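You operate a simulated robot arm through the tools that you are given. There is no shell and no other tool.

You are at the controls of a simulated robot arm. One attempt, no reset.

TASK
Shut down the flat press: switch off, handle up, arm clear, pressure low.

The check looks at the end state, three seconds after you hand in, the way a careful person would. Anything else that was tipped, shoved, dropped, spilled or broken makes it a failure.

THE ROBOT
A 6-joint arm with a two-finger parallel gripper, fixed in place. Base frame: the origin is on the floor under the middle of its stand, x ahead of it, y to its left, z up. Readings come in mm, rad, newtons and seconds.
With the tool pointing down near the work surface it reaches from about 180 to 620 mm from the base axis. Its first joint turns from -2.007 to 2.007 rad. Payload 3.43 kg.
The tool frame sits at the grasp point between the pads (the TCP): z along the fingers, y along the line on which they close. The tips reach 34 mm beyond it. The gripper opens to 128 mm. The fingers are 24 mm wide and 12 mm thick; the gripper's body (48 by 130 mm) begins 96 mm behind the TCP.
Orientation is that of the tool frame in the base frame, as a unit quaternion [w, x, y, z]. With the fingers straight down and closing along the base's y, the tool's x points along the base's -x, its y along +y and its z along -z.

THE INTERFACE
- The arm moves only by the tool play_rows. Its argument "plan" is a list of rows, each a list of 7 numbers: the shift along the tool's x, y, z in mm, then the turn, a rotation vector about the tool's x, y, z in rad, then the opening, from 0 (shut) to 1 (fully open). In form: [[dx, dy, dz, rx, ry, rz, hand], ...]. A call has 1 to 20 rows; each row is the pose to reach, as a shift and turn from the pose commanded when the call began, along the tool's axes at that moment. A row lasts 0.2 s, in which the tool goes at most 50 mm and 0.15 rad; a call with a longer step from one row to the next is refused whole, and so is a gripper value outside its range. A pose out of reach is approached as far as the arm can. The call stops where the force on the tool passes 90 N (or 10 N more than at its start, if that is more) or the arm is blocked; 0.2 s more then pass. Each finger travels about 153 mm/s and halts on what it meets, pressing with about 43 N; the grip force reading is that of the motor and also rises with nothing between the fingers. The clock runs only during rows and for 0.2 s after the last one: add rows that repeat a pose to give the fingers time. It gives the time, the measured TCP pose, the force on the tool (base axes), the opening and the grip force at its end, in the units of the frame above (readings bear some noise), with the torque about the TCP (base axes, N m) and any sound that the robot's microphone picked up, and new pictures: "show" is both (left out), scene, wrist or none.
- Cameras (640 x 400 px; columns grow to the right, rows downward): "scene" is fixed at [400.8, 500.3, 1696.4]; the picture's right is [-0.97, 0.23, 0.00], its down [0.10, 0.44, -0.89] and it looks along [-0.21, -0.87, -0.45] (base axes); focal length 316 px, centre (320, 200). "wrist" rides on the gripper at [76, -11, -160] in the tool frame; the picture's right is [0.15, 0.99, 0.00], its down [-0.88, 0.13, -0.46] and it looks along [-0.45, 0.07, 0.89] (tool axes); focal length 234 px, centre (320, 200). There is no depth. A picture from a camera that has moved, and an enlarged one, comes with that camera's place and axes in the base frame and with its lens.
- lift_body(by): slides the trunk up (or, below 0, down) by that many mm; the arm rides with it, the base frame stays. It gives what a move gives, with no picture.
- close_up(camera, box): a new picture of the part [left, top, right, bottom] of that camera's present view, enlarged. The clock stands still meanwhile.
- close_job(): hands the job in; it is judged then, once.

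Places have to be worked out from the pictures, the camera data and where the tool is seen. Open the gripper and draw the arm clear of the work before you hand the job in, unless the task says otherwise.

The tools are called after "Call:" as name(argument=value, ...) on one line, values as JSON. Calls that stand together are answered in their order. play_rows: Moves the arm, as the interface text tells. Its arguments: {"type":"object","properties":{"plan":{"type":"array","items":{"type":"array","items":{"type":"number"}}},"show":{"type":"string","enum":["both","scene","wrist","none"]}},"required":["plan"]} The other tools are called the same way: lift_body (by) moves the trunk up or down; close_up (camera, box) takes an enlarged picture of a part of a camera's view; close_job () hands the job in.

At the start:

```text
clock: 0.0
tool_pos: [143.5, -271.4, 1430.8]
tcp_rot: [0.0, -0.001, 1.0, 0.0]
force: [0.7, 0.6, 1.2]
torque: [-0.05, -0.01, -0.01]
grip_width: 128.0
finger_force: 0.0
trunk travel left (down, up): [-925.0, 65.0]
```

scene: 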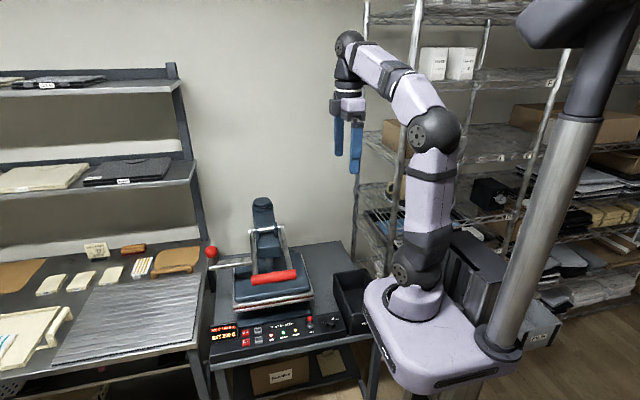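
wrist: 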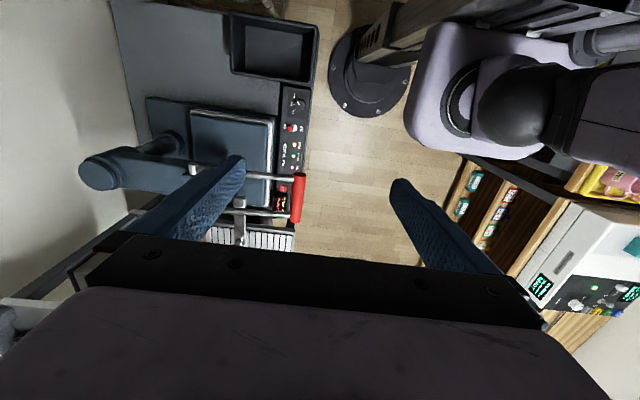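

The scene shows a heat press with a red handle bar, a swing arm with a side lever (red knob), and a control panel in front. I'll take close-ups of the press and panel before moving.

Call:
close_up(camera="scene", box=[190, 180, 370, 292])

Call:
close_up(camera="scene", box=[200, 300, 360, 400])

Call:
close_up(camera="wrist", box=[80, 60, 340, 250])

```text
3.56 times, centred on (280, 236) of scene
camera zoom: at [400.8, 500.3, 1696.4], right [-0.97, 0.23, 0.0], down [0.1, 0.44, -0.89], along [-0.21, -0.87, -0.45], focal length 1124 px, centre (462, 72)
```

zoom: 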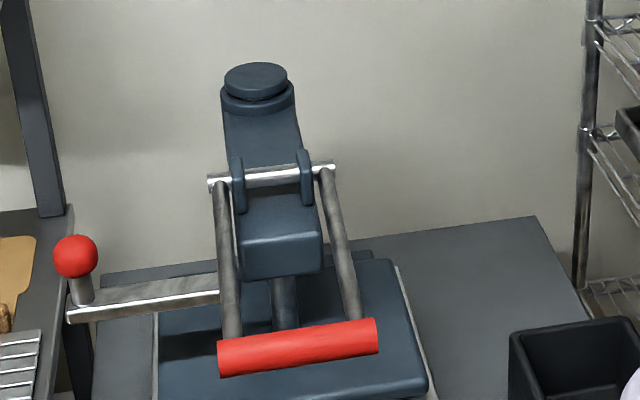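

```text
4.00 times, centred on (280, 350) of scene
camera zoom: at [400.8, 500.3, 1696.4], right [-0.97, 0.23, 0.0], down [0.1, 0.44, -0.89], along [-0.21, -0.87, -0.45], focal length 1264 px, centre (480, -400)
```

zoom: 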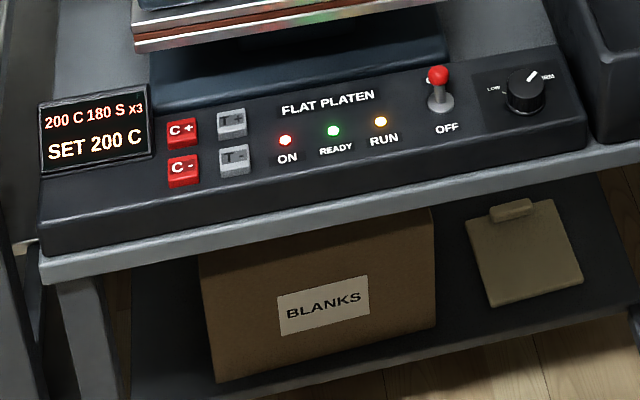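

```text
2.11 times, centred on (210, 155) of wrist
camera zoom: at [68.2, -281.4, 1591.3], right [-0.15, 0.99, 0.0], down [0.88, 0.13, 0.46], along [0.45, 0.07, -0.89], focal length 493 px, centre (552, 295)
```

zoom: 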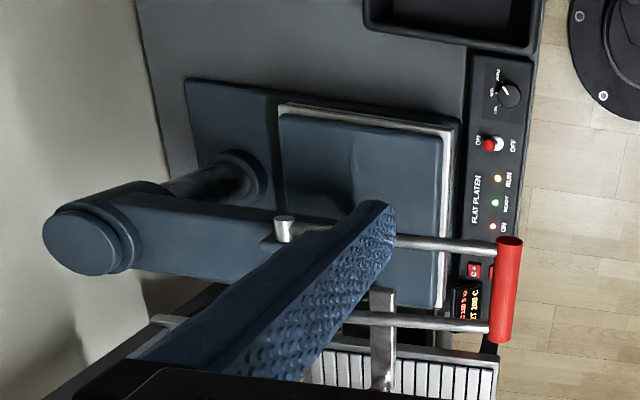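

Triangulating from both views: the switch is near (232,-349,720), the pressure knob near (152,-337,731), the red handle bar near (356,-296,1028) with its pivot near (358,-551,1054), and the swing column near (354,-795). I'll look closer at the panel legends and the lever.

Call:
close_up(camera="scene", box=[295, 305, 350, 340])

Call:
close_up(camera="scene", box=[200, 260, 320, 335])

Call:
close_up(camera="wrist", box=[260, 80, 320, 180])

Call:
close_up(camera="scene", box=[0, 180, 240, 330])

```text
11.43 times, centred on (322, 322) of scene
camera zoom: at [400.8, 500.3, 1696.4], right [-0.97, 0.23, 0.0], down [0.1, 0.44, -0.89], along [-0.21, -0.87, -0.45], focal length 3613 px, centre (291, -1200)
```

zoom: 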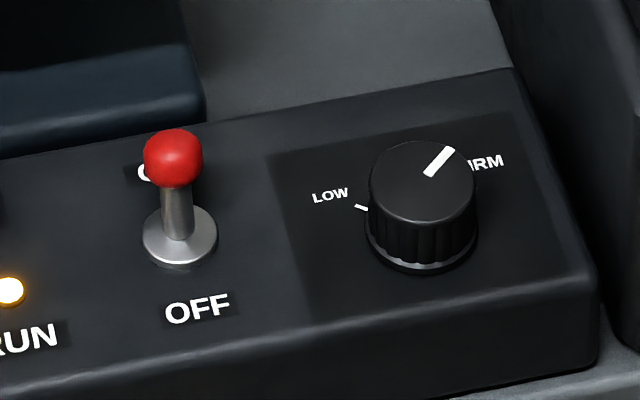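

```text
5.33 times, centred on (260, 298) of scene
camera zoom: at [400.8, 500.3, 1696.4], right [-0.97, 0.23, 0.0], down [0.1, 0.44, -0.89], along [-0.21, -0.87, -0.45], focal length 1686 px, centre (640, -320)
```

zoom: 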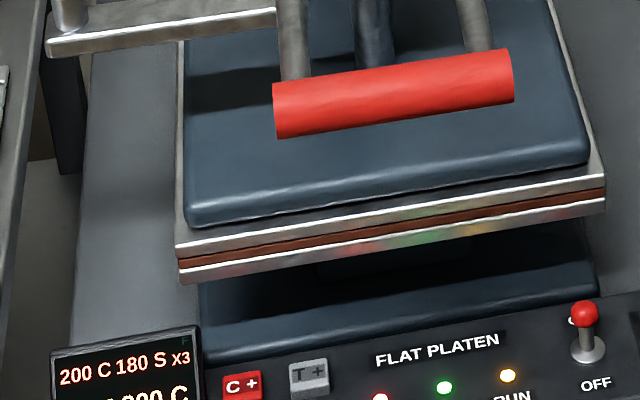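

```text
4.00 times, centred on (290, 130) of wrist
camera zoom: at [68.2, -281.4, 1591.3], right [-0.15, 0.99, 0.0], down [0.88, 0.13, 0.46], along [0.45, 0.07, -0.89], focal length 937 px, centre (440, 480)
```

zoom: 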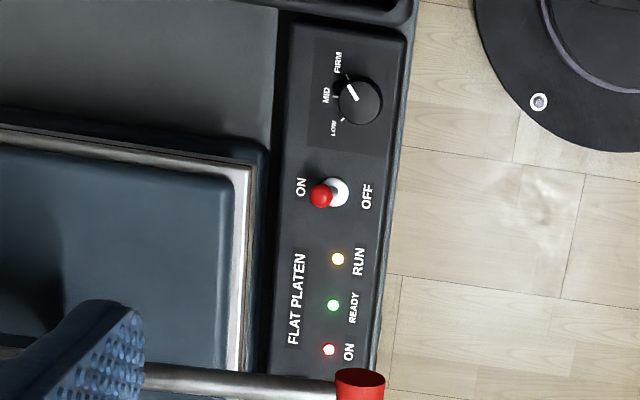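

```text
2.67 times, centred on (120, 255) of scene
camera zoom: at [400.8, 500.3, 1696.4], right [-0.97, 0.23, 0.0], down [0.1, 0.44, -0.89], along [-0.21, -0.87, -0.45], focal length 843 px, centre (853, 53)
```

zoom: 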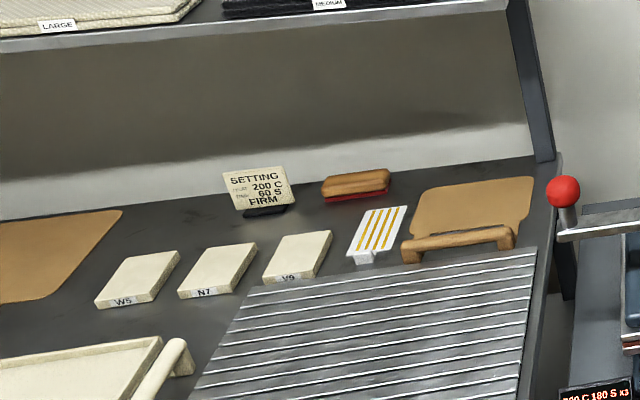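

The pointer is at FIRM (dial LOW–MID–FIRM), the toggle leans to ON, and the press is closed with the handle roughly horizontal. I'll first bring the tool in front of the handle bar, pitched toward it (pointing mostly -y), staying well clear to measure it better.

Call:
play_rows(plan=[[-21, 12, 30, 0.12, 0, 0, 0.9], [-42, 24, 60, 0.24, 0, 0, 0.8], [-64, 36, 90, 0.36, 0, 0, 0.7], [-85, 48, 120, 0.48, 0, 0, 0.6], [-106, 60, 150, 0.6, 0, 0, 0.5], [-127, 73, 180, 0.72, 0, 0, 0.45], [-148, 85, 210, 0.84, 0, 0, 0.45], [-170, 97, 240, 0.96, 0, 0, 0.45], [-191, 109, 270, 1.08, 0, 0, 0.45], [-212, 121, 300, 1.2, 0, 0, 0.45], [-212, 121, 300, 1.2, 0, 0, 0.45]])

```text
clock: 2.4
tool_pos: [355.3, -147.7, 1128.9]
tcp_rot: [0.001, 0.001, 0.825, -0.565]
force: [0.3, 0.0, -0.5]
torque: [0.04, -0.02, 0.01]
grip_width: 57.5
finger_force: 0.1
out of reach, approached as far as the arm can: row 2, 3, 4, 5, 6
trunk travel left (down, up): [-925.0, 65.0]
camera wrist: at [280.2, -2.7, 1198.1], right [-0.14, 0.36, -0.92], down [0.88, 0.47, 0.05], along [0.45, -0.81, -0.38], focal length 234 px, centre (320, 200)
```

scene: 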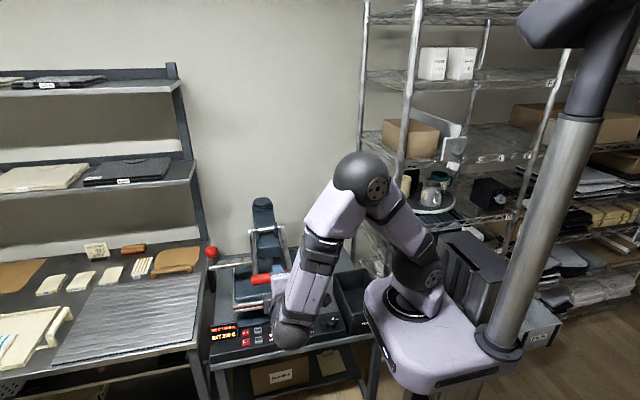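
wrist: 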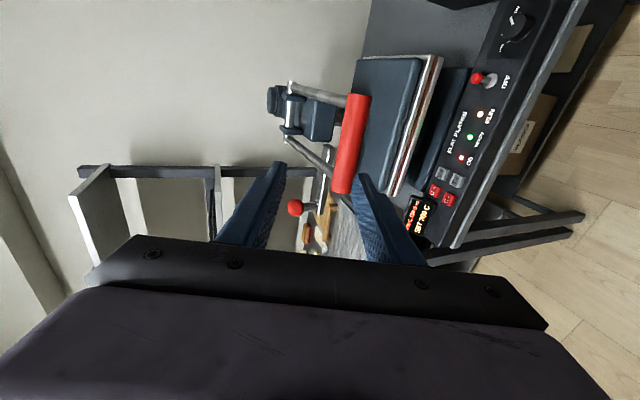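

The arm got there and the wrist camera now sees the handle, lever, and ball. I'll enlarge for exact positions.

Call:
close_up(camera="wrist", box=[240, 60, 480, 260])

Call:
close_up(camera="scene", box=[190, 180, 350, 300])

```text
2.00 times, centred on (360, 160) of wrist
camera zoom: at [280.2, -2.7, 1198.1], right [-0.14, 0.36, -0.92], down [0.88, 0.47, 0.05], along [0.45, -0.81, -0.38], focal length 468 px, centre (240, 280)
```

zoom: 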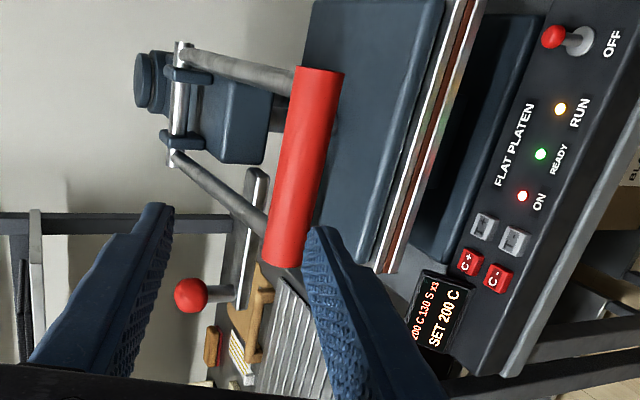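

```text
3.33 times, centred on (270, 240) of scene
camera zoom: at [400.8, 500.3, 1696.4], right [-0.97, 0.23, 0.0], down [0.1, 0.44, -0.89], along [-0.21, -0.87, -0.45], focal length 1054 px, centre (487, 67)
```

zoom: 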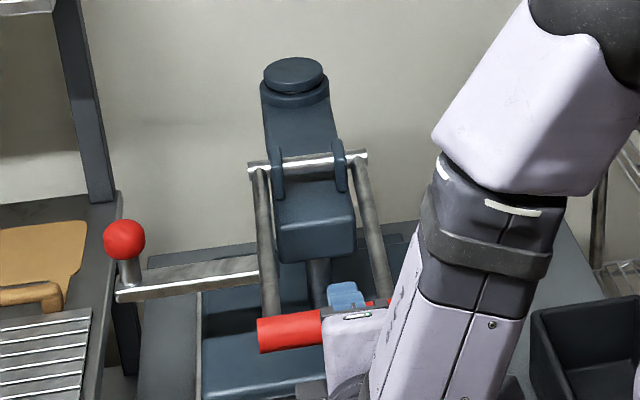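

The bar centre refines to about (355,-296.5,1026) and the lever ball to about (556,-469,1039). I'll move so the open fingers straddle the bar, first lining up and then sliding in along the tool axis.

Call:
play_rows(plan=[[0, 15, 20, 0, 0, 0, 0.5], [0, 30, 50, 0, 0, 0, 0.5], [0, 42, 80, 0, 0, 0, 0.5], [0, 42, 110, 0, 0, 0, 0.5], [0, 42, 110, 0, 0, 0, 0.5]])

```text
clock: 3.6
tool_pos: [354.7, -235.5, 1050.3]
tcp_rot: [0.0, 0.0, 0.825, -0.565]
force: [0.0, 0.1, 0.5]
torque: [0.02, -0.01, -0.01]
grip_width: 64.0
finger_force: 0.1
trunk travel left (down, up): [-925.0, 65.0]
camera wrist: at [280.1, -90.2, 1118.8], right [-0.15, 0.36, -0.92], down [0.88, 0.47, 0.04], along [0.45, -0.81, -0.38], focal length 234 px, centre (320, 200)
```

scene: 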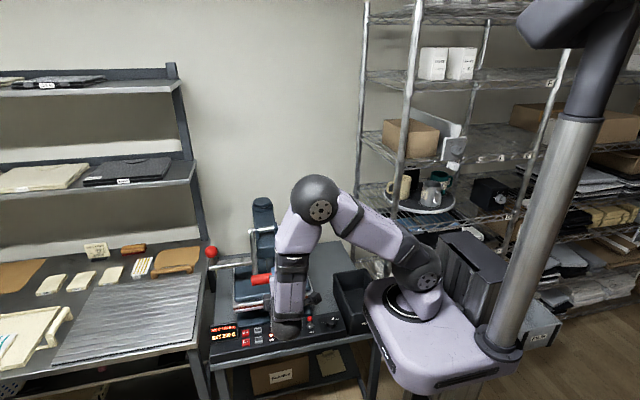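
wrist: 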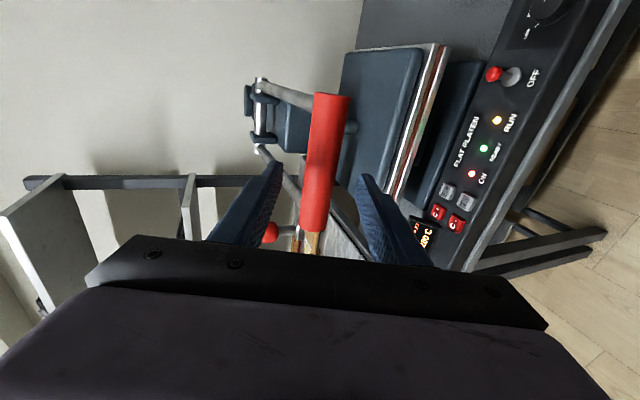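

The bar is centred between the fingers, as predicted. I'll slide forward about 62 mm so it lies at the grasp point, then narrow the fingers loosely around it.

Call:
play_rows(plan=[[0, 1, 20, 0, 0, 0, 0.5], [0, 1, 40, 0, 0, 0, 0.5], [0, 1, 60, 0, 0, 0, 0.5], [0, 1, 62, 0, 0, 0, 0.4], [0, 1, 62, 0, 0, 0, 0.3], [0, 1, 62, 0, 0, 0, 0.28], [0, 1, 62, 0, 0, 0, 0.28]])

```text
clock: 5.2
tool_pos: [355.0, -294.0, 1027.3]
tcp_rot: [0.0, 0.0, 0.826, -0.564]
force: [-0.2, 0.4, -3.3]
torque: [0.02, -0.02, 0.04]
grip_width: 37.4
finger_force: 1.9
trunk travel left (down, up): [-925.0, 65.0]
camera wrist: at [280.4, -149.0, 1096.6], right [-0.15, 0.36, -0.92], down [0.88, 0.47, 0.04], along [0.45, -0.81, -0.39], focal length 234 px, centre (320, 200)
```

scene: 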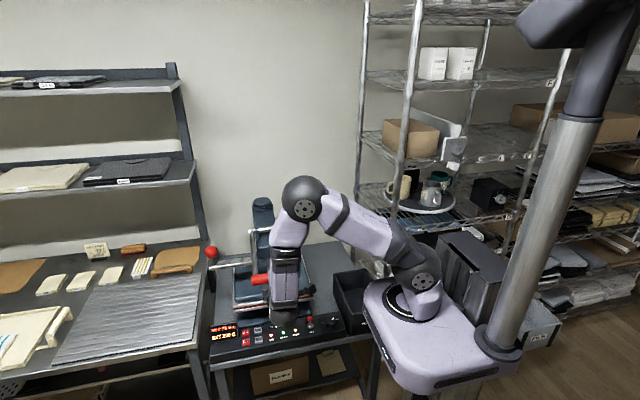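
wrist: 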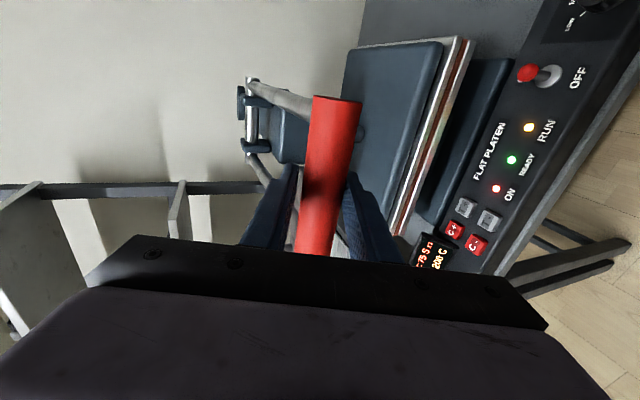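

The fingers now loosely hold the bar (about 36 mm thick). I'll lift it along the arc about the pivot at (y -554, z 1053), starting with 18° to see how it responds.

Call:
play_rows(plan=[[0, -12.4, -5.9, -0.024, 0, 0, 0.28], [0, -25.0, -11.1, -0.047, 0, 0, 0.28], [0, -37.9, -15.6, -0.071, 0, 0, 0.28], [0, -51.0, -19.5, -0.094, 0, 0, 0.28], [0, -64.4, -22.6, -0.118, 0, 0, 0.28], [0, -77.8, -25.1, -0.141, 0, 0, 0.28], [0, -77.8, -25.1, -0.141, 0, 0, 0.28]])

```text
clock: 6.8
tool_pos: [354.7, -300.3, 1110.8]
tcp_rot: [0.001, 0.0, 0.863, -0.506]
force: [-1.6, -4.4, 3.3]
torque: [-0.01, 0.03, -0.09]
grip_width: 38.3
finger_force: 2.6
trunk travel left (down, up): [-925.0, 65.0]
camera wrist: at [279.1, -165.8, 1200.2], right [-0.14, 0.48, -0.86], down [0.88, 0.46, 0.11], along [0.45, -0.74, -0.49], focal length 234 px, centre (320, 200)
```

scene: 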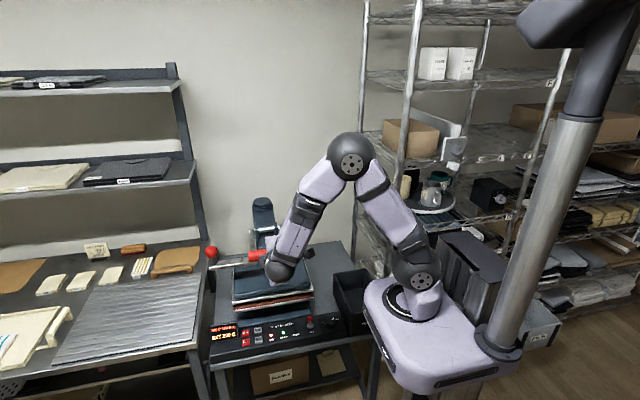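
wrist: 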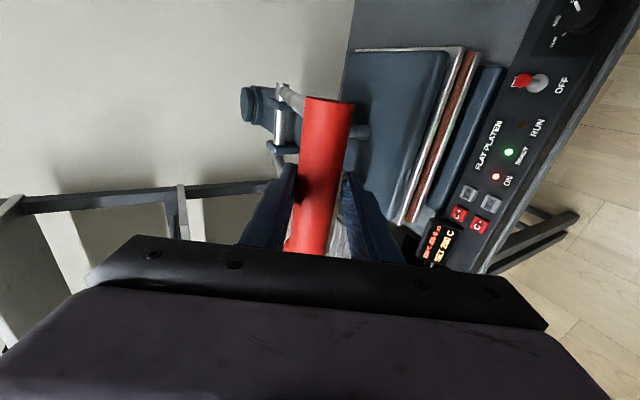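

The handle moves freely with small force, the platens have parted and the RUN light is off. I'll carry on along the arc.

Call:
play_rows(plan=[[0, -17.8, -4.8, -0.031, 0, 0, 0.31], [0, -35.8, -8.2, -0.063, 0, 0, 0.31], [0, -53.8, -10.4, -0.094, 0, 0, 0.31], [0, -72.1, -11.2, -0.126, 0, 0, 0.31], [0, -90.3, -10.8, -0.157, 0, 0, 0.31], [0, -108.5, -9.2, -0.188, 0, 0, 0.31], [0, -126.5, -6.3, -0.22, 0, 0, 0.31], [0, -144.2, -2.1, -0.251, 0, 0, 0.31], [0, -144.2, -2.1, -0.251, 0, 0, 0.31]])

```text
clock: 8.8
tool_pos: [356.5, -370.4, 1234.7]
tcp_rot: [-0.001, 0.001, 0.919, -0.394]
force: [-0.8, -0.2, 1.9]
torque: [0.02, 0.04, 0.01]
grip_width: 40.0
finger_force: 0.1
trunk travel left (down, up): [-925.0, 65.0]
camera wrist: at [280.8, -261.7, 1354.4], right [-0.15, 0.68, -0.72], down [0.88, 0.42, 0.22], along [0.45, -0.6, -0.66], focal length 234 px, centre (320, 200)
```

scene: 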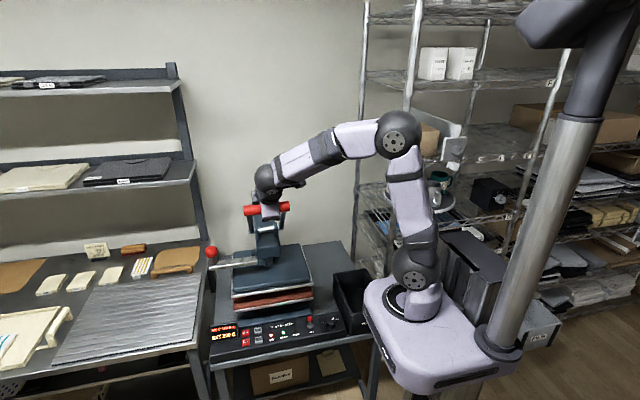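
wrist: 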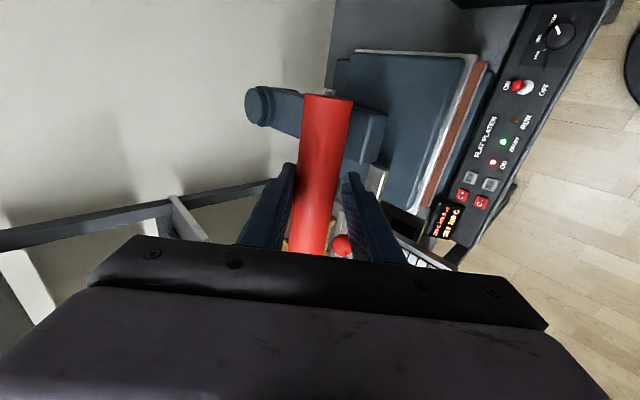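

Continuing the lift; the handle is near 45°. Next I'll take it to about 68°, watching for a stop.

Call:
play_rows(plan=[[0, -18.2, 0.9, -0.025, 0, 0, 0.31], [0, -36.4, 3.1, -0.05, 0, 0, 0.31], [0, -54.2, 6.5, -0.075, 0, 0, 0.31], [0, -71.9, 11.1, -0.1, 0, 0, 0.31], [0, -89.1, 17.0, -0.125, 0, 0, 0.31], [0, -106.0, 24.0, -0.15, 0, 0, 0.31], [0, -106.0, 24.0, -0.15, 0, 0, 0.31]])

```text
clock: 10.4
tool_pos: [354.5, -462.0, 1296.9]
tcp_rot: [0.001, 0.0, 0.946, -0.323]
force: [0.8, -4.0, 0.1]
torque: [-0.03, 0.04, 0.02]
grip_width: 41.6
finger_force: 1.3
trunk travel left (down, up): [-925.0, 65.0]
camera wrist: at [279.8, -371.2, 1430.5], right [-0.15, 0.78, -0.6], down [0.88, 0.38, 0.28], along [0.45, -0.49, -0.75], focal length 234 px, centre (320, 200)
```

scene: 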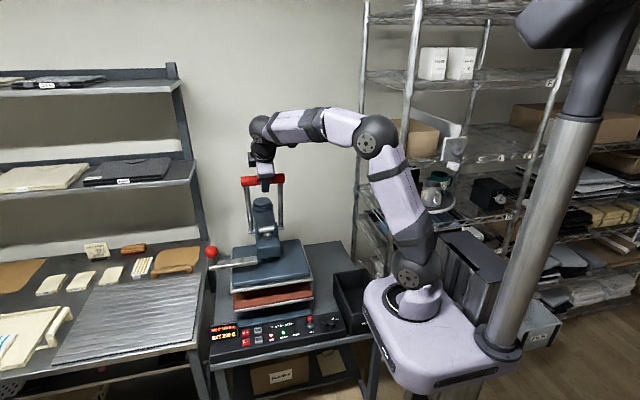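
wrist: 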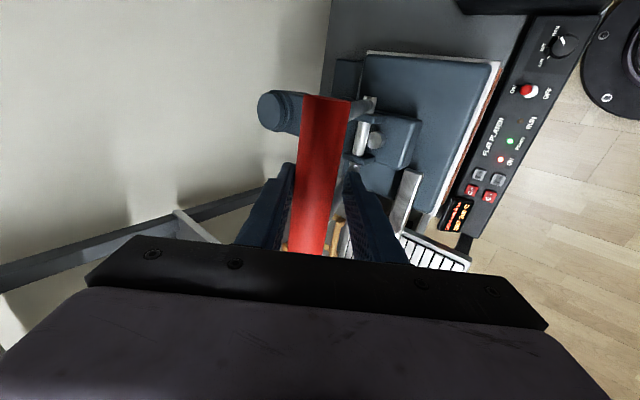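

The handle is near 68° with only a light force, so it hasn't hit a hard stop. I'll push on slowly a few degrees more to find where it rests.

Call:
play_rows(plan=[[0, -8.6, 2.6, -0.012, 0, 0, 0.31], [0, -17.3, 5.7, -0.025, 0, 0, 0.31], [0, -25.7, 9.0, -0.037, 0, 0, 0.31], [0, -34.2, 12.6, -0.05, 0, 0, 0.31], [0, -34.2, 12.6, -0.05, 0, 0, 0.31]])

```text
clock: 11.6
tool_pos: [355.3, -478.9, 1305.4]
tcp_rot: [-0.002, 0.001, 0.956, -0.294]
force: [-3.0, 46.3, -7.8]
torque: [1.06, 0.02, 0.11]
grip_width: 64.2
finger_force: 21.7
trunk travel left (down, up): [-925.0, 65.0]
camera wrist: at [280.9, -398.1, 1445.6], right [-0.15, 0.82, -0.56], down [0.88, 0.36, 0.3], along [0.45, -0.45, -0.78], focal length 234 px, centre (320, 200)
```

scene: 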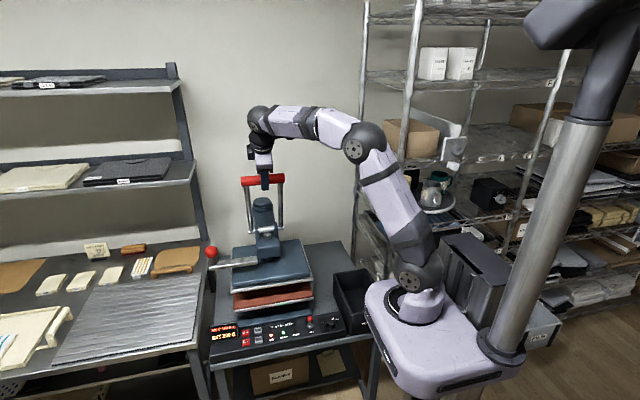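
wrist: 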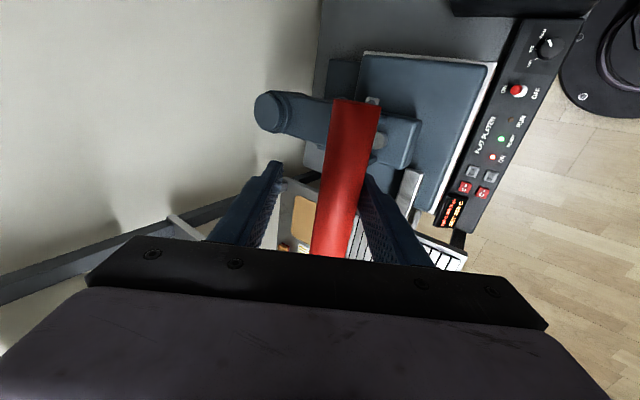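

A firm stop shows at roughly 70° (46 N, fingers spread). The handle is fully up, so I'll back off to relieve the force, open the fingers and see whether it stays.

Call:
play_rows(plan=[[0, 12, -3, 0, 0, 0, 0.4], [0, 24, -7, 0, 0, 0, 0.5], [0, 33, -10, 0, 0, 0, 0.55], [0, 33, -10, 0, 0, 0, 0.6], [0, 33, -10, 0, 0, 0, 0.6]])

```text
clock: 12.8
tool_pos: [355.8, -461.3, 1296.4]
tcp_rot: [0.0, 0.0, 0.954, -0.3]
force: [-0.6, -0.5, 0.2]
torque: [0.0, 0.02, 0.02]
grip_width: 76.8
finger_force: 0.2
trunk travel left (down, up): [-925.0, 65.0]
camera wrist: at [279.8, -378.2, 1435.0], right [-0.15, 0.81, -0.57], down [0.88, 0.37, 0.3], along [0.45, -0.45, -0.77], focal length 234 px, centre (320, 200)
```

scene: 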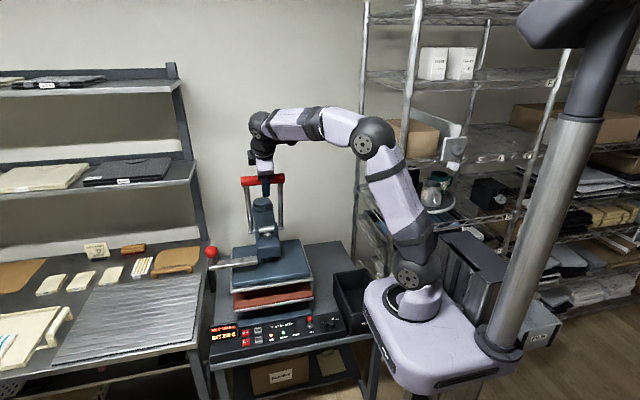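
wrist: 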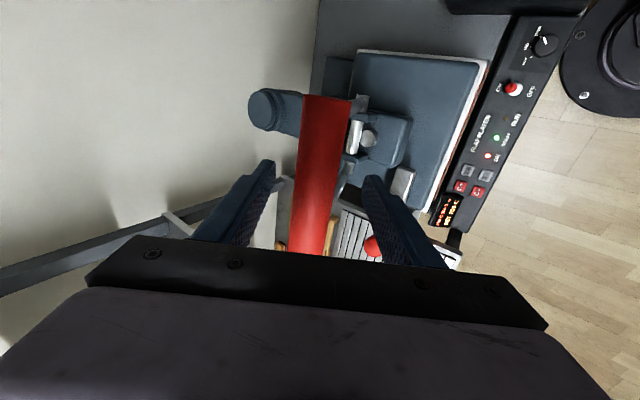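

The handle stays up by itself with no contact. I'll withdraw straight back along the tool axis.

Call:
play_rows(plan=[[0, 0, -30, 0, 0, 0, 0.7], [0, 0, -60, 0, 0, 0, 0.7], [0, 0, -95, 0, 0, 0, 0.7], [0, 20, -125, 0, 0, 0, 0.7], [0, 60, -125, 0, 0, 0, 0.7], [0, 60, -125, 0, 0, 0, 0.7]])

Call:
close_up(camera="scene", box=[190, 160, 350, 280])

Call:
close_up(camera="scene", box=[200, 240, 340, 340])

```text
clock: 14.2
tool_pos: [353.9, -340.9, 1366.5]
tcp_rot: [0.0, 0.001, 0.954, -0.299]
force: [-0.4, 0.4, -0.5]
torque: [0.05, 0.01, 0.03]
grip_width: 89.6
finger_force: 0.0
trunk travel left (down, up): [-925.0, 65.0]
camera wrist: at [278.7, -258.8, 1504.5], right [-0.15, 0.81, -0.56], down [0.88, 0.37, 0.3], along [0.45, -0.45, -0.77], focal length 234 px, centre (320, 200)
```

scene: 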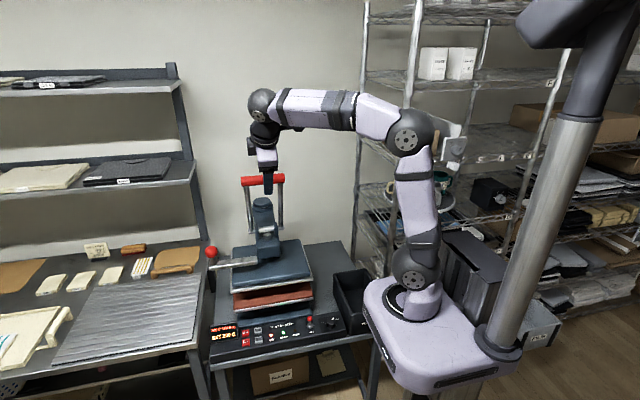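
wrist: 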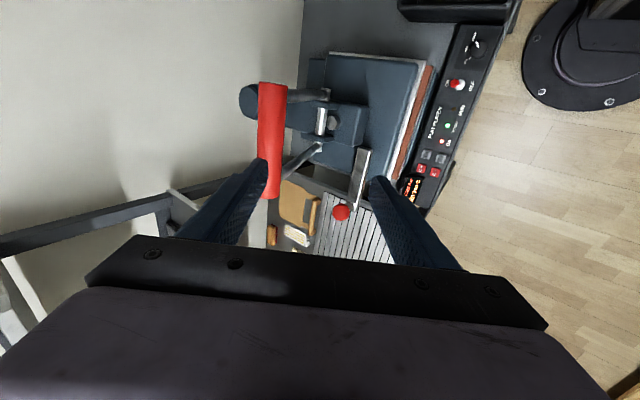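

```text
3.33 times, centred on (270, 220) of scene
camera zoom: at [400.8, 500.3, 1696.4], right [-0.97, 0.23, 0.0], down [0.1, 0.44, -0.89], along [-0.21, -0.87, -0.45], focal length 1054 px, centre (487, 133)
```

zoom: 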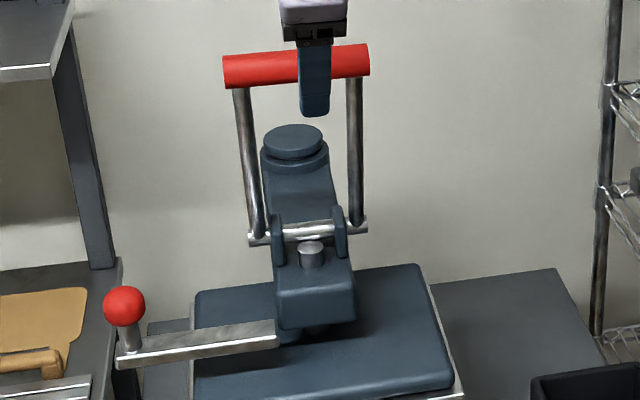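

```text
4.00 times, centred on (270, 290) of scene
camera zoom: at [400.8, 500.3, 1696.4], right [-0.97, 0.23, 0.0], down [0.1, 0.44, -0.89], along [-0.21, -0.87, -0.45], focal length 1264 px, centre (520, -160)
```

zoom: 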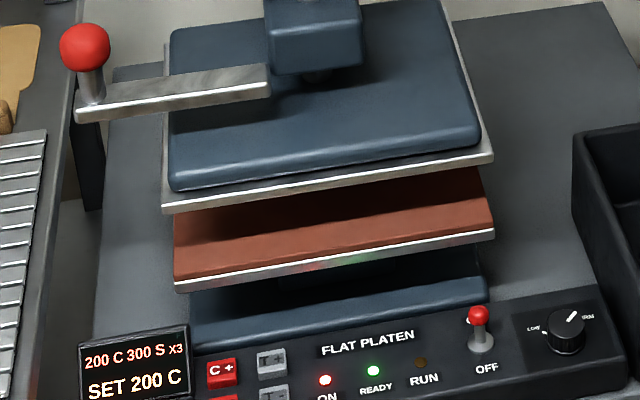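

The handle stays up at about 70°, and the ball is still at (556,-467,1039), with the swing column at about (356,-795). To swing the press arm, I'll roll and turn the tool so its fingers can take the ball from the front and above, moving away from the handle first.

Call:
play_rows(plan=[[-18, 7.8, 6, 0.025, -0.006, -0.126, 0.7], [-36, 15.7, 12.1, 0.05, -0.012, -0.252, 0.7], [-54, 23.5, 18.1, 0.075, -0.017, -0.378, 0.7], [-72, 31.4, 24.1, 0.1, -0.023, -0.504, 0.7], [-90, 39.2, 30.1, 0.125, -0.029, -0.63, 0.7], [-108, 47.1, 36.2, 0.15, -0.035, -0.756, 0.7], [-126, 54.9, 42.2, 0.175, -0.041, -0.882, 0.7], [-131.9, 59.9, 68.2, 0.199, -0.046, -1.008, 0.7], [-137.8, 65, 94.1, 0.224, -0.052, -1.134, 0.7], [-143.6, 70, 120.1, 0.249, -0.058, -1.26, 0.7], [-143.6, 70, 120.1, 0.249, -0.058, -1.26, 0.7]])

```text
clock: 16.6
tool_pos: [499.5, -351.0, 1225.5]
tcp_rot: [-0.151, -0.569, 0.729, -0.351]
force: [-0.2, 0.7, -0.2]
torque: [-0.04, 0.0, -0.01]
grip_width: 89.8
finger_force: 0.0
trunk travel left (down, up): [-925.0, 65.0]
camera wrist: at [457.8, -297.6, 1391.0], right [-0.97, 0.0, -0.25], down [0.07, 0.96, -0.27], along [0.24, -0.27, -0.93], focal length 234 px, centre (320, 200)
```

scene: 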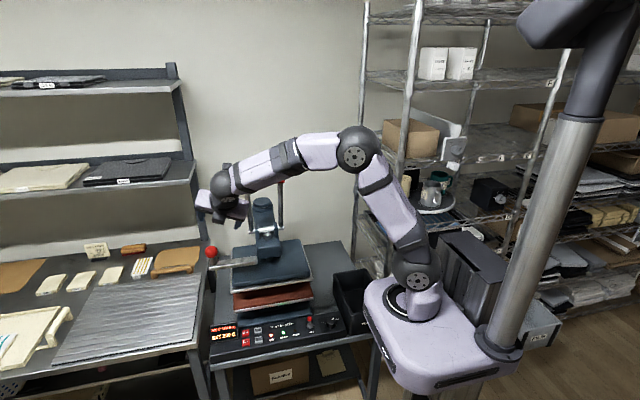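
wrist: 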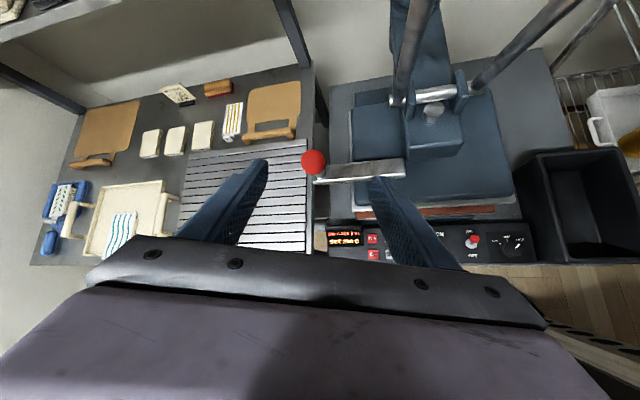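

The orientation is feasible and the ball refines to about (557,-468,1039). I'll finish the turn and come to the pre-grasp point about 95 mm short of the ball.

Call:
play_rows(plan=[[-8.4, 1.5, 25.5, 0.025, -0.006, -0.126, 0.7], [-16.9, 3.0, 50.9, 0.05, -0.012, -0.252, 0.7], [-25.3, 4.4, 76.4, 0.075, -0.017, -0.378, 0.7], [-33.8, 5.9, 101.8, 0.1, -0.023, -0.504, 0.7], [-42.2, 7.4, 127.3, 0.125, -0.029, -0.63, 0.7], [-42.2, 7.4, 127.3, 0.125, -0.029, -0.63, 0.7]])

```text
clock: 18.0
tool_pos: [527.4, -406.0, 1107.5]
tcp_rot: [0.206, 0.779, -0.496, 0.322]
force: [-0.7, -0.6, 0.6]
torque: [-0.01, 0.02, -0.03]
grip_width: 89.6
finger_force: 0.1
trunk travel left (down, up): [-925.0, 65.0]
camera wrist: at [512.5, -346.8, 1275.0], right [-0.85, -0.51, 0.1], down [-0.52, 0.8, -0.3], along [0.07, -0.31, -0.95], focal length 234 px, centre (320, 200)
```

scene: 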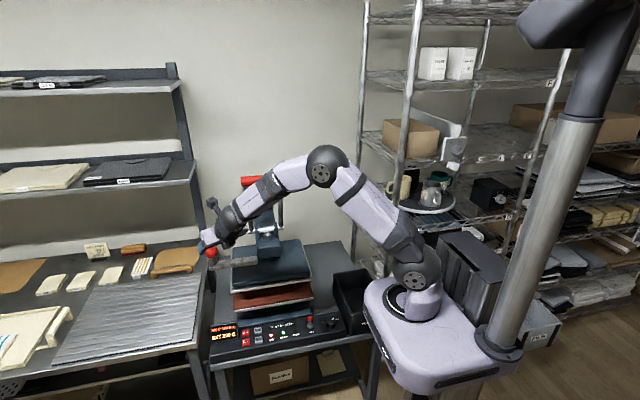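
wrist: 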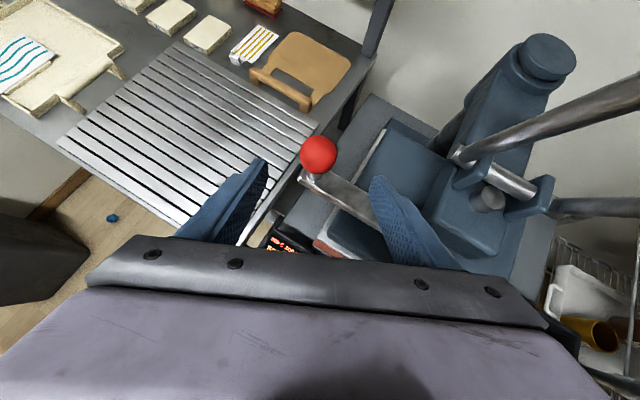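

The ball is right on the tool axis. I'll advance 88 mm and close the fingers on it.

Call:
play_rows(plan=[[0, 0, 25, 0, 0, 0, 0.7], [0, 0, 50, 0, 0, 0, 0.7], [0, 0, 75, 0, 0, 0, 0.7], [0, 0, 88, 0, 0, 0, 0.7], [0, 0, 88, 0, 0, 0, 0.6], [0, 0, 88, 0, 0, 0, 0.45], [0, 0, 88, 0, 0, 0, 0.3], [0, 0, 88, 0, 0, 0, 0.3]])

```text
clock: 19.8
tool_pos: [557.2, -462.6, 1046.7]
tcp_rot: [0.205, 0.78, -0.495, 0.324]
force: [9.5, 1.8, -0.6]
torque: [0.13, -0.37, 0.42]
grip_width: 41.4
finger_force: 45.3
trunk travel left (down, up): [-925.0, 65.0]
camera wrist: at [540.9, -403.8, 1213.8], right [-0.85, -0.51, 0.1], down [-0.52, 0.8, -0.3], along [0.07, -0.31, -0.95], focal length 234 px, centre (320, 200)
```

scene: 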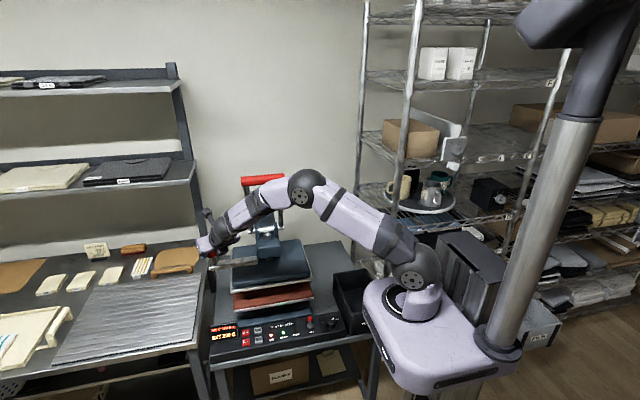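
wrist: 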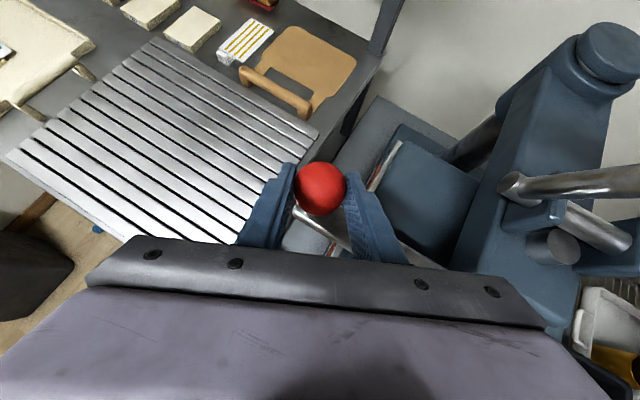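

The ball is held (41 mm, 45 N). I'll try a small 5° swing toward -x (the free side of the table), on the arc about the column, and read the force.

Call:
play_rows(plan=[[-3.3, 3.1, -3.3, 0, 0, 0, 0.28], [-6.7, 6.3, -6.7, 0, 0, 0, 0.28], [-12.9, 12.5, -13.0, 0, 0, 0, 0.28], [-19.3, 19.4, -19.4, 0, 0, 0, 0.28]])

Call:
close_up(camera="scene", box=[190, 160, 350, 280])

```text
clock: 20.8
tool_pos: [527.2, -445.3, 1046.9]
tcp_rot: [0.205, 0.78, -0.495, 0.323]
force: [12.1, 1.6, 4.3]
torque: [-0.11, -0.23, 1.41]
grip_width: 41.5
finger_force: 44.6
trunk travel left (down, up): [-925.0, 65.0]
camera wrist: at [511.6, -386.5, 1213.8], right [-0.85, -0.51, 0.1], down [-0.52, 0.8, -0.3], along [0.07, -0.31, -0.95], focal length 234 px, centre (320, 200)
```

scene: 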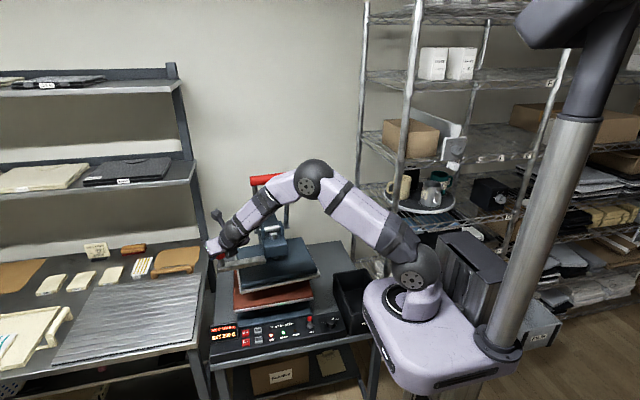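
wrist: 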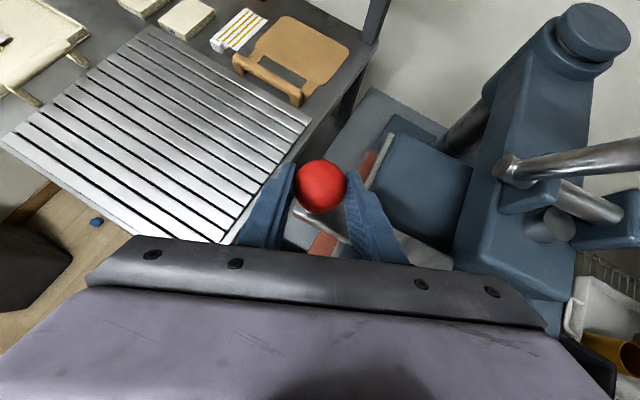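

```text
3.33 times, centred on (270, 220) of scene
camera zoom: at [400.8, 500.3, 1696.4], right [-0.97, 0.23, 0.0], down [0.1, 0.44, -0.89], along [-0.21, -0.87, -0.45], focal length 1054 px, centre (487, 133)
```

zoom: 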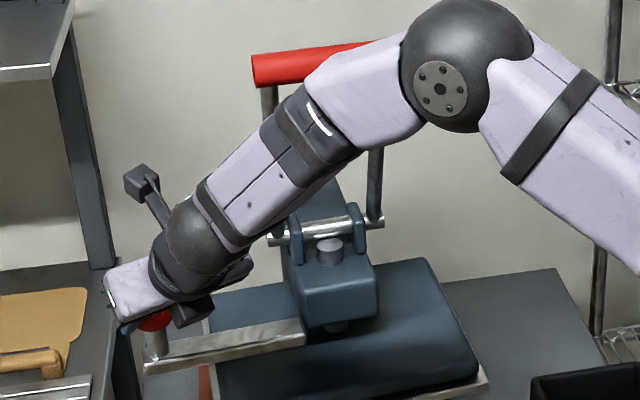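

It swings easily (about 12 N) and the handle stays up. I'll continue along the arc by another 30°.

Call:
play_rows(plan=[[-9.2, 10.5, -9.2, 0, 0, 0, 0.28], [-18.1, 21.8, -18.1, 0, 0, 0, 0.28], [-26.6, 33.5, -26.7, 0, 0, 0, 0.28], [-34.7, 45.7, -34.8, 0, 0, 0, 0.28], [-42.5, 58.4, -42.7, 0, 0, 0, 0.28], [-49.8, 71.6, -50.1, 0, 0, 0, 0.28], [-56.7, 85.2, -57.0, 0, 0, 0, 0.28], [-63.3, 99.3, -63.6, 0, 0, 0, 0.28], [-69.3, 113.7, -69.7, 0, 0, 0, 0.28], [-75.0, 128.5, -75.4, 0, 0, 0, 0.28], [-80.1, 143.7, -80.6, 0, 0, 0, 0.28], [-84.9, 159.2, -85.3, 0, 0, 0, 0.28], [-84.9, 159.2, -85.3, 0, 0, 0, 0.28]])

```text
clock: 23.6
tool_pos: [330.6, -403.8, 1047.0]
tcp_rot: [0.207, 0.779, -0.496, 0.322]
force: [3.3, 10.0, -1.6]
torque: [-0.15, 0.48, 1.43]
grip_width: 41.3
finger_force: 45.1
trunk travel left (down, up): [-925.0, 65.0]
camera wrist: at [315.3, -344.7, 1213.8], right [-0.85, -0.51, 0.11], down [-0.52, 0.8, -0.3], along [0.07, -0.31, -0.95], focal length 234 px, centre (320, 200)
```

scene: 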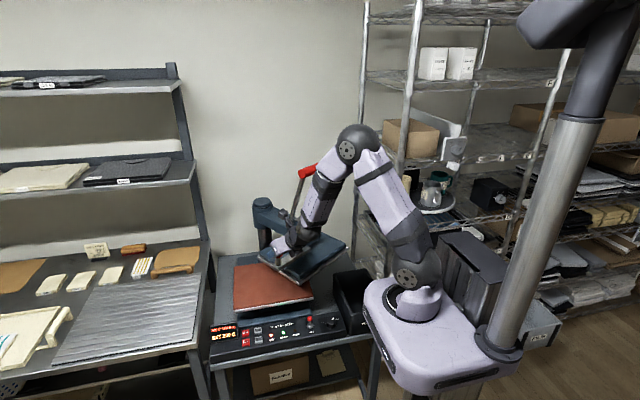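
wrist: 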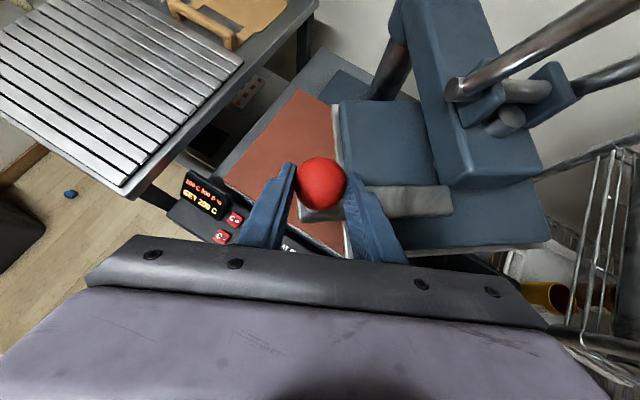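

The swing is at about 35° and going smoothly; the lower red pad is being uncovered. Before continuing I'll check the clearance to the wire rack on the right.

Call:
close_up(camera="wrist", box=[440, 130, 640, 400])

Call:
close_up(camera="scene", box=[230, 150, 430, 320])

```text
1.48 times, centred on (540, 265) of wrist
camera zoom: at [315.3, -344.7, 1213.8], right [-0.85, -0.51, 0.11], down [-0.52, 0.8, -0.3], along [0.07, -0.31, -0.95], focal length 347 px, centre (-6, 104)
```

zoom: 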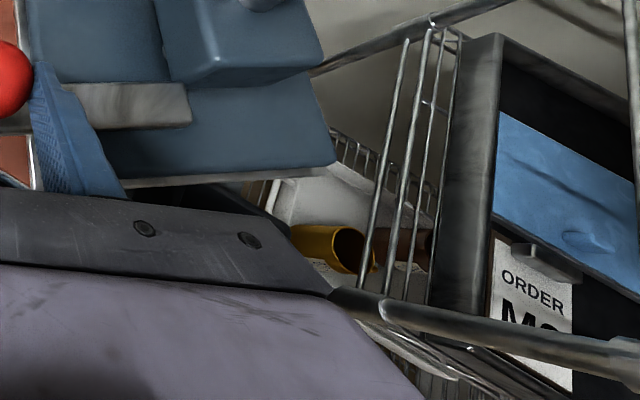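

```text
2.35 times, centred on (330, 235) of scene
camera zoom: at [400.8, 500.3, 1696.4], right [-0.97, 0.23, 0.0], down [0.1, 0.44, -0.89], along [-0.21, -0.87, -0.45], focal length 744 px, centre (296, 118)
```

zoom: 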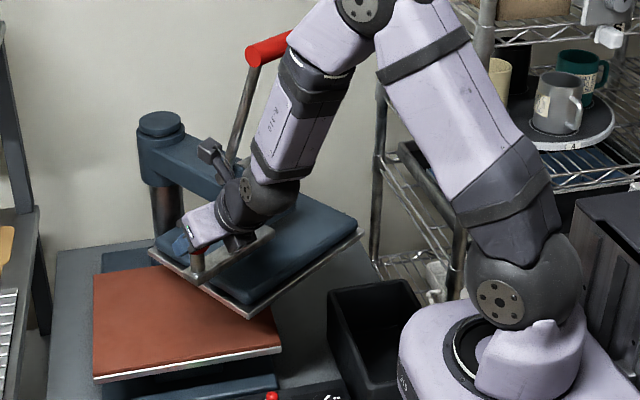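

The rack's left side is at about x=-150 and the platen's farthest corner only reaches about x=-58, and the bin rim (about z 790) is below the raised platen, so there's room. I'll continue 25° more.

Call:
play_rows(plan=[[-4.3, 15.7, -4.3, 0, 0, 0, 0.28], [-8.0, 31.7, -8.1, 0, 0, 0, 0.28], [-11.2, 47.9, -11.3, 0, 0, 0, 0.28], [-14.0, 64.3, -14.1, 0, 0, 0, 0.28], [-16.2, 80.8, -16.3, 0, 0, 0, 0.28], [-17.9, 97.5, -18.0, 0, 0, 0, 0.28], [-19.1, 114.1, -19.3, 0, 0, 0, 0.28], [-19.8, 130.9, -20.0, 0, 0, 0, 0.28], [-20.0, 147.8, -20.2, 0, 0, 0, 0.28], [-19.6, 164.7, -19.8, 0, 0, 0, 0.28], [-19.6, 164.7, -19.8, 0, 0, 0, 0.28]])

Call:
close_up(camera="scene", box=[230, 150, 430, 320])

```text
clock: 26.0
tool_pos: [245.0, -424.3, 1071.9]
tcp_rot: [0.223, 0.779, -0.511, 0.288]
force: [-1.9, 19.0, -19.0]
torque: [0.25, 0.31, 0.8]
grip_width: 40.2
finger_force: 44.6
out of reach, approached as far as the arm can: row 3, 4, 5, 6, 7, 8, 9, 10, 11
trunk travel left (down, up): [-925.0, 65.0]
camera wrist: at [243.7, -367.6, 1240.1], right [-0.87, -0.47, 0.15], down [-0.49, 0.83, -0.25], along [-0.01, -0.3, -0.96], focal length 234 px, centre (320, 200)
```

scene: 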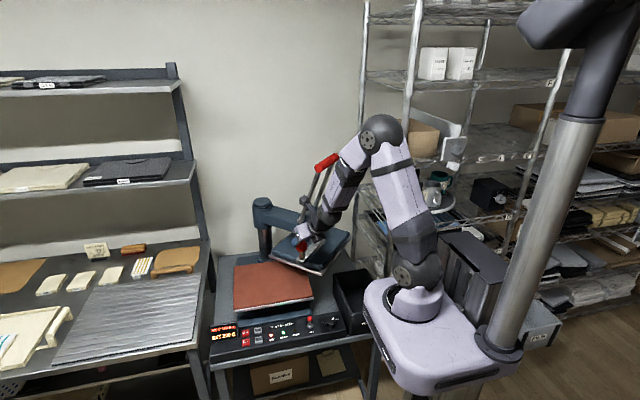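
wrist: 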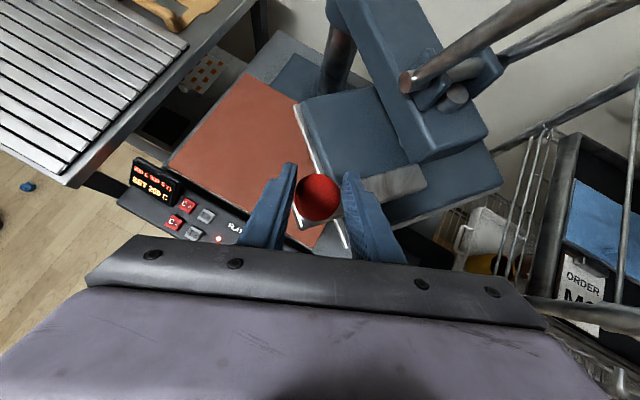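

```text
2.35 times, centred on (330, 235) of scene
camera zoom: at [400.8, 500.3, 1696.4], right [-0.97, 0.23, 0.0], down [0.1, 0.44, -0.89], along [-0.21, -0.87, -0.45], focal length 744 px, centre (296, 118)
```

zoom: 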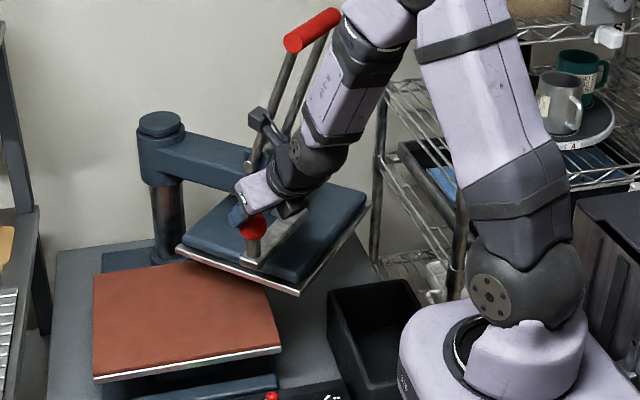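

The arm reached a joint limit in that fixed orientation (the tool rose and the ball is slipping out), but the swing is already at about 49°. I'll open the fingers in place first.

Call:
play_rows(plan=[[0, 0, 0, 0, 0, 0, 0.45], [0, 0, 0, 0, 0, 0, 0.65], [0, 0, 0, 0, 0, 0, 0.65]], show="wrist")

```text
clock: 26.8
tool_pos: [246.9, -431.8, 1077.0]
tcp_rot: [0.229, 0.774, -0.51, 0.295]
force: [-0.1, -0.7, -0.5]
torque: [0.01, 0.01, -0.03]
grip_width: 83.0
finger_force: 0.0
trunk travel left (down, up): [-925.0, 65.0]
camera wrist: at [244.2, -371.8, 1244.5], right [-0.87, -0.47, 0.15], down [-0.49, 0.83, -0.27], along [0.0, -0.31, -0.95], focal length 234 px, centre (320, 200)
```

wrist: 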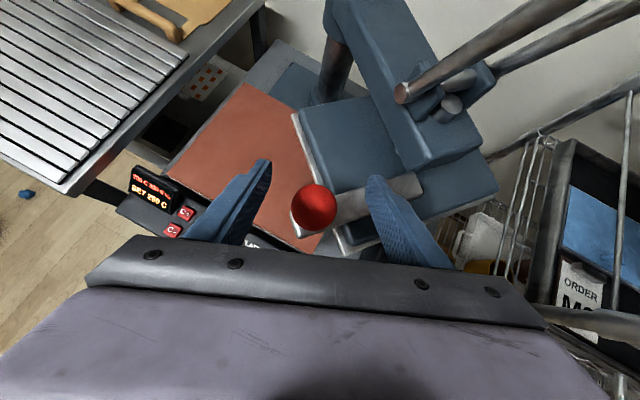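

The ball is free at about (247,-429,1040). I'll withdraw, roll the wrist back to a plain tool-down orientation (away from the joint limit), and then push the ball the rest of the way with closed fingers from its trailing side.

Call:
play_rows(plan=[[0, 0, -33, 0, 0, 0, 0.65], [0, 0, -66, 0, 0, 0, 0.65], [0, 0, -100, 0, 0, 0, 0.65], [2.9, -4.1, -98.6, -0.047, -0.037, 0.124, 0.5], [5.7, -8.3, -97.1, -0.095, -0.073, 0.249, 0.3], [8.6, -12.4, -95.7, -0.142, -0.11, 0.373, 0.1], [11.4, -16.6, -94.3, -0.189, -0.147, 0.497, 0], [14.3, -20.7, -92.9, -0.237, -0.184, 0.622, 0], [17.1, -24.8, -91.4, -0.284, -0.22, 0.746, 0], [20, -29, -90, -0.331, -0.257, 0.87, 0], [22.8, -33.1, -88.6, -0.378, -0.294, 0.994, 0], [25.7, -37.3, -87.1, -0.426, -0.33, 1.119, 0], [28.5, -41.4, -85.7, -0.473, -0.367, 1.243, 0], [31.4, -45.5, -84.3, -0.52, -0.404, 1.367, 0], [34.2, -49.7, -82.8, -0.568, -0.44, 1.492, 0], [37.1, -53.8, -81.4, -0.615, -0.477, 1.616, 0], [39.9, -58, -80, -0.662, -0.514, 1.74, 0], [42.8, -62.1, -78.6, -0.71, -0.551, 1.864, 0], [42.8, -62.1, -78.6, -0.71, -0.551, 1.864, 0]])

```text
clock: 30.8
tool_pos: [299.9, -387.0, 1156.6]
tcp_rot: [0.0, 0.0, 1.0, 0.0]
force: [-0.3, -1.6, -1.1]
torque: [-0.02, -0.01, 0.0]
grip_width: 0.0
finger_force: 32.5
trunk travel left (down, up): [-925.0, 65.0]
camera wrist: at [223.9, -397.6, 1318.1], right [-0.15, 0.99, 0.0], down [0.88, 0.13, 0.46], along [0.45, 0.07, -0.89], focal length 234 px, centre (320, 200)
```

scene: 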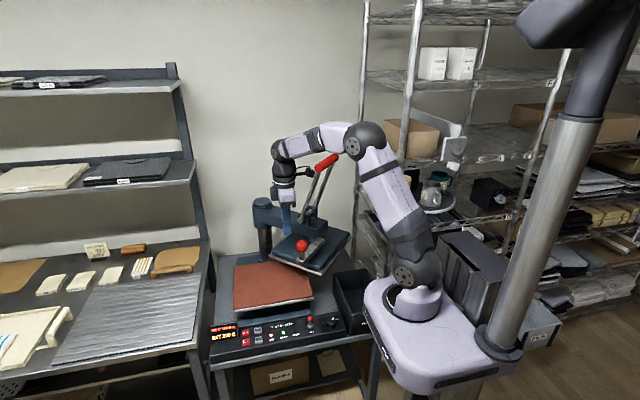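
wrist: 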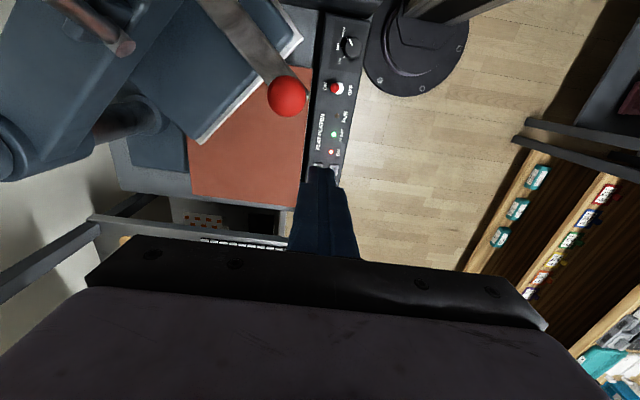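

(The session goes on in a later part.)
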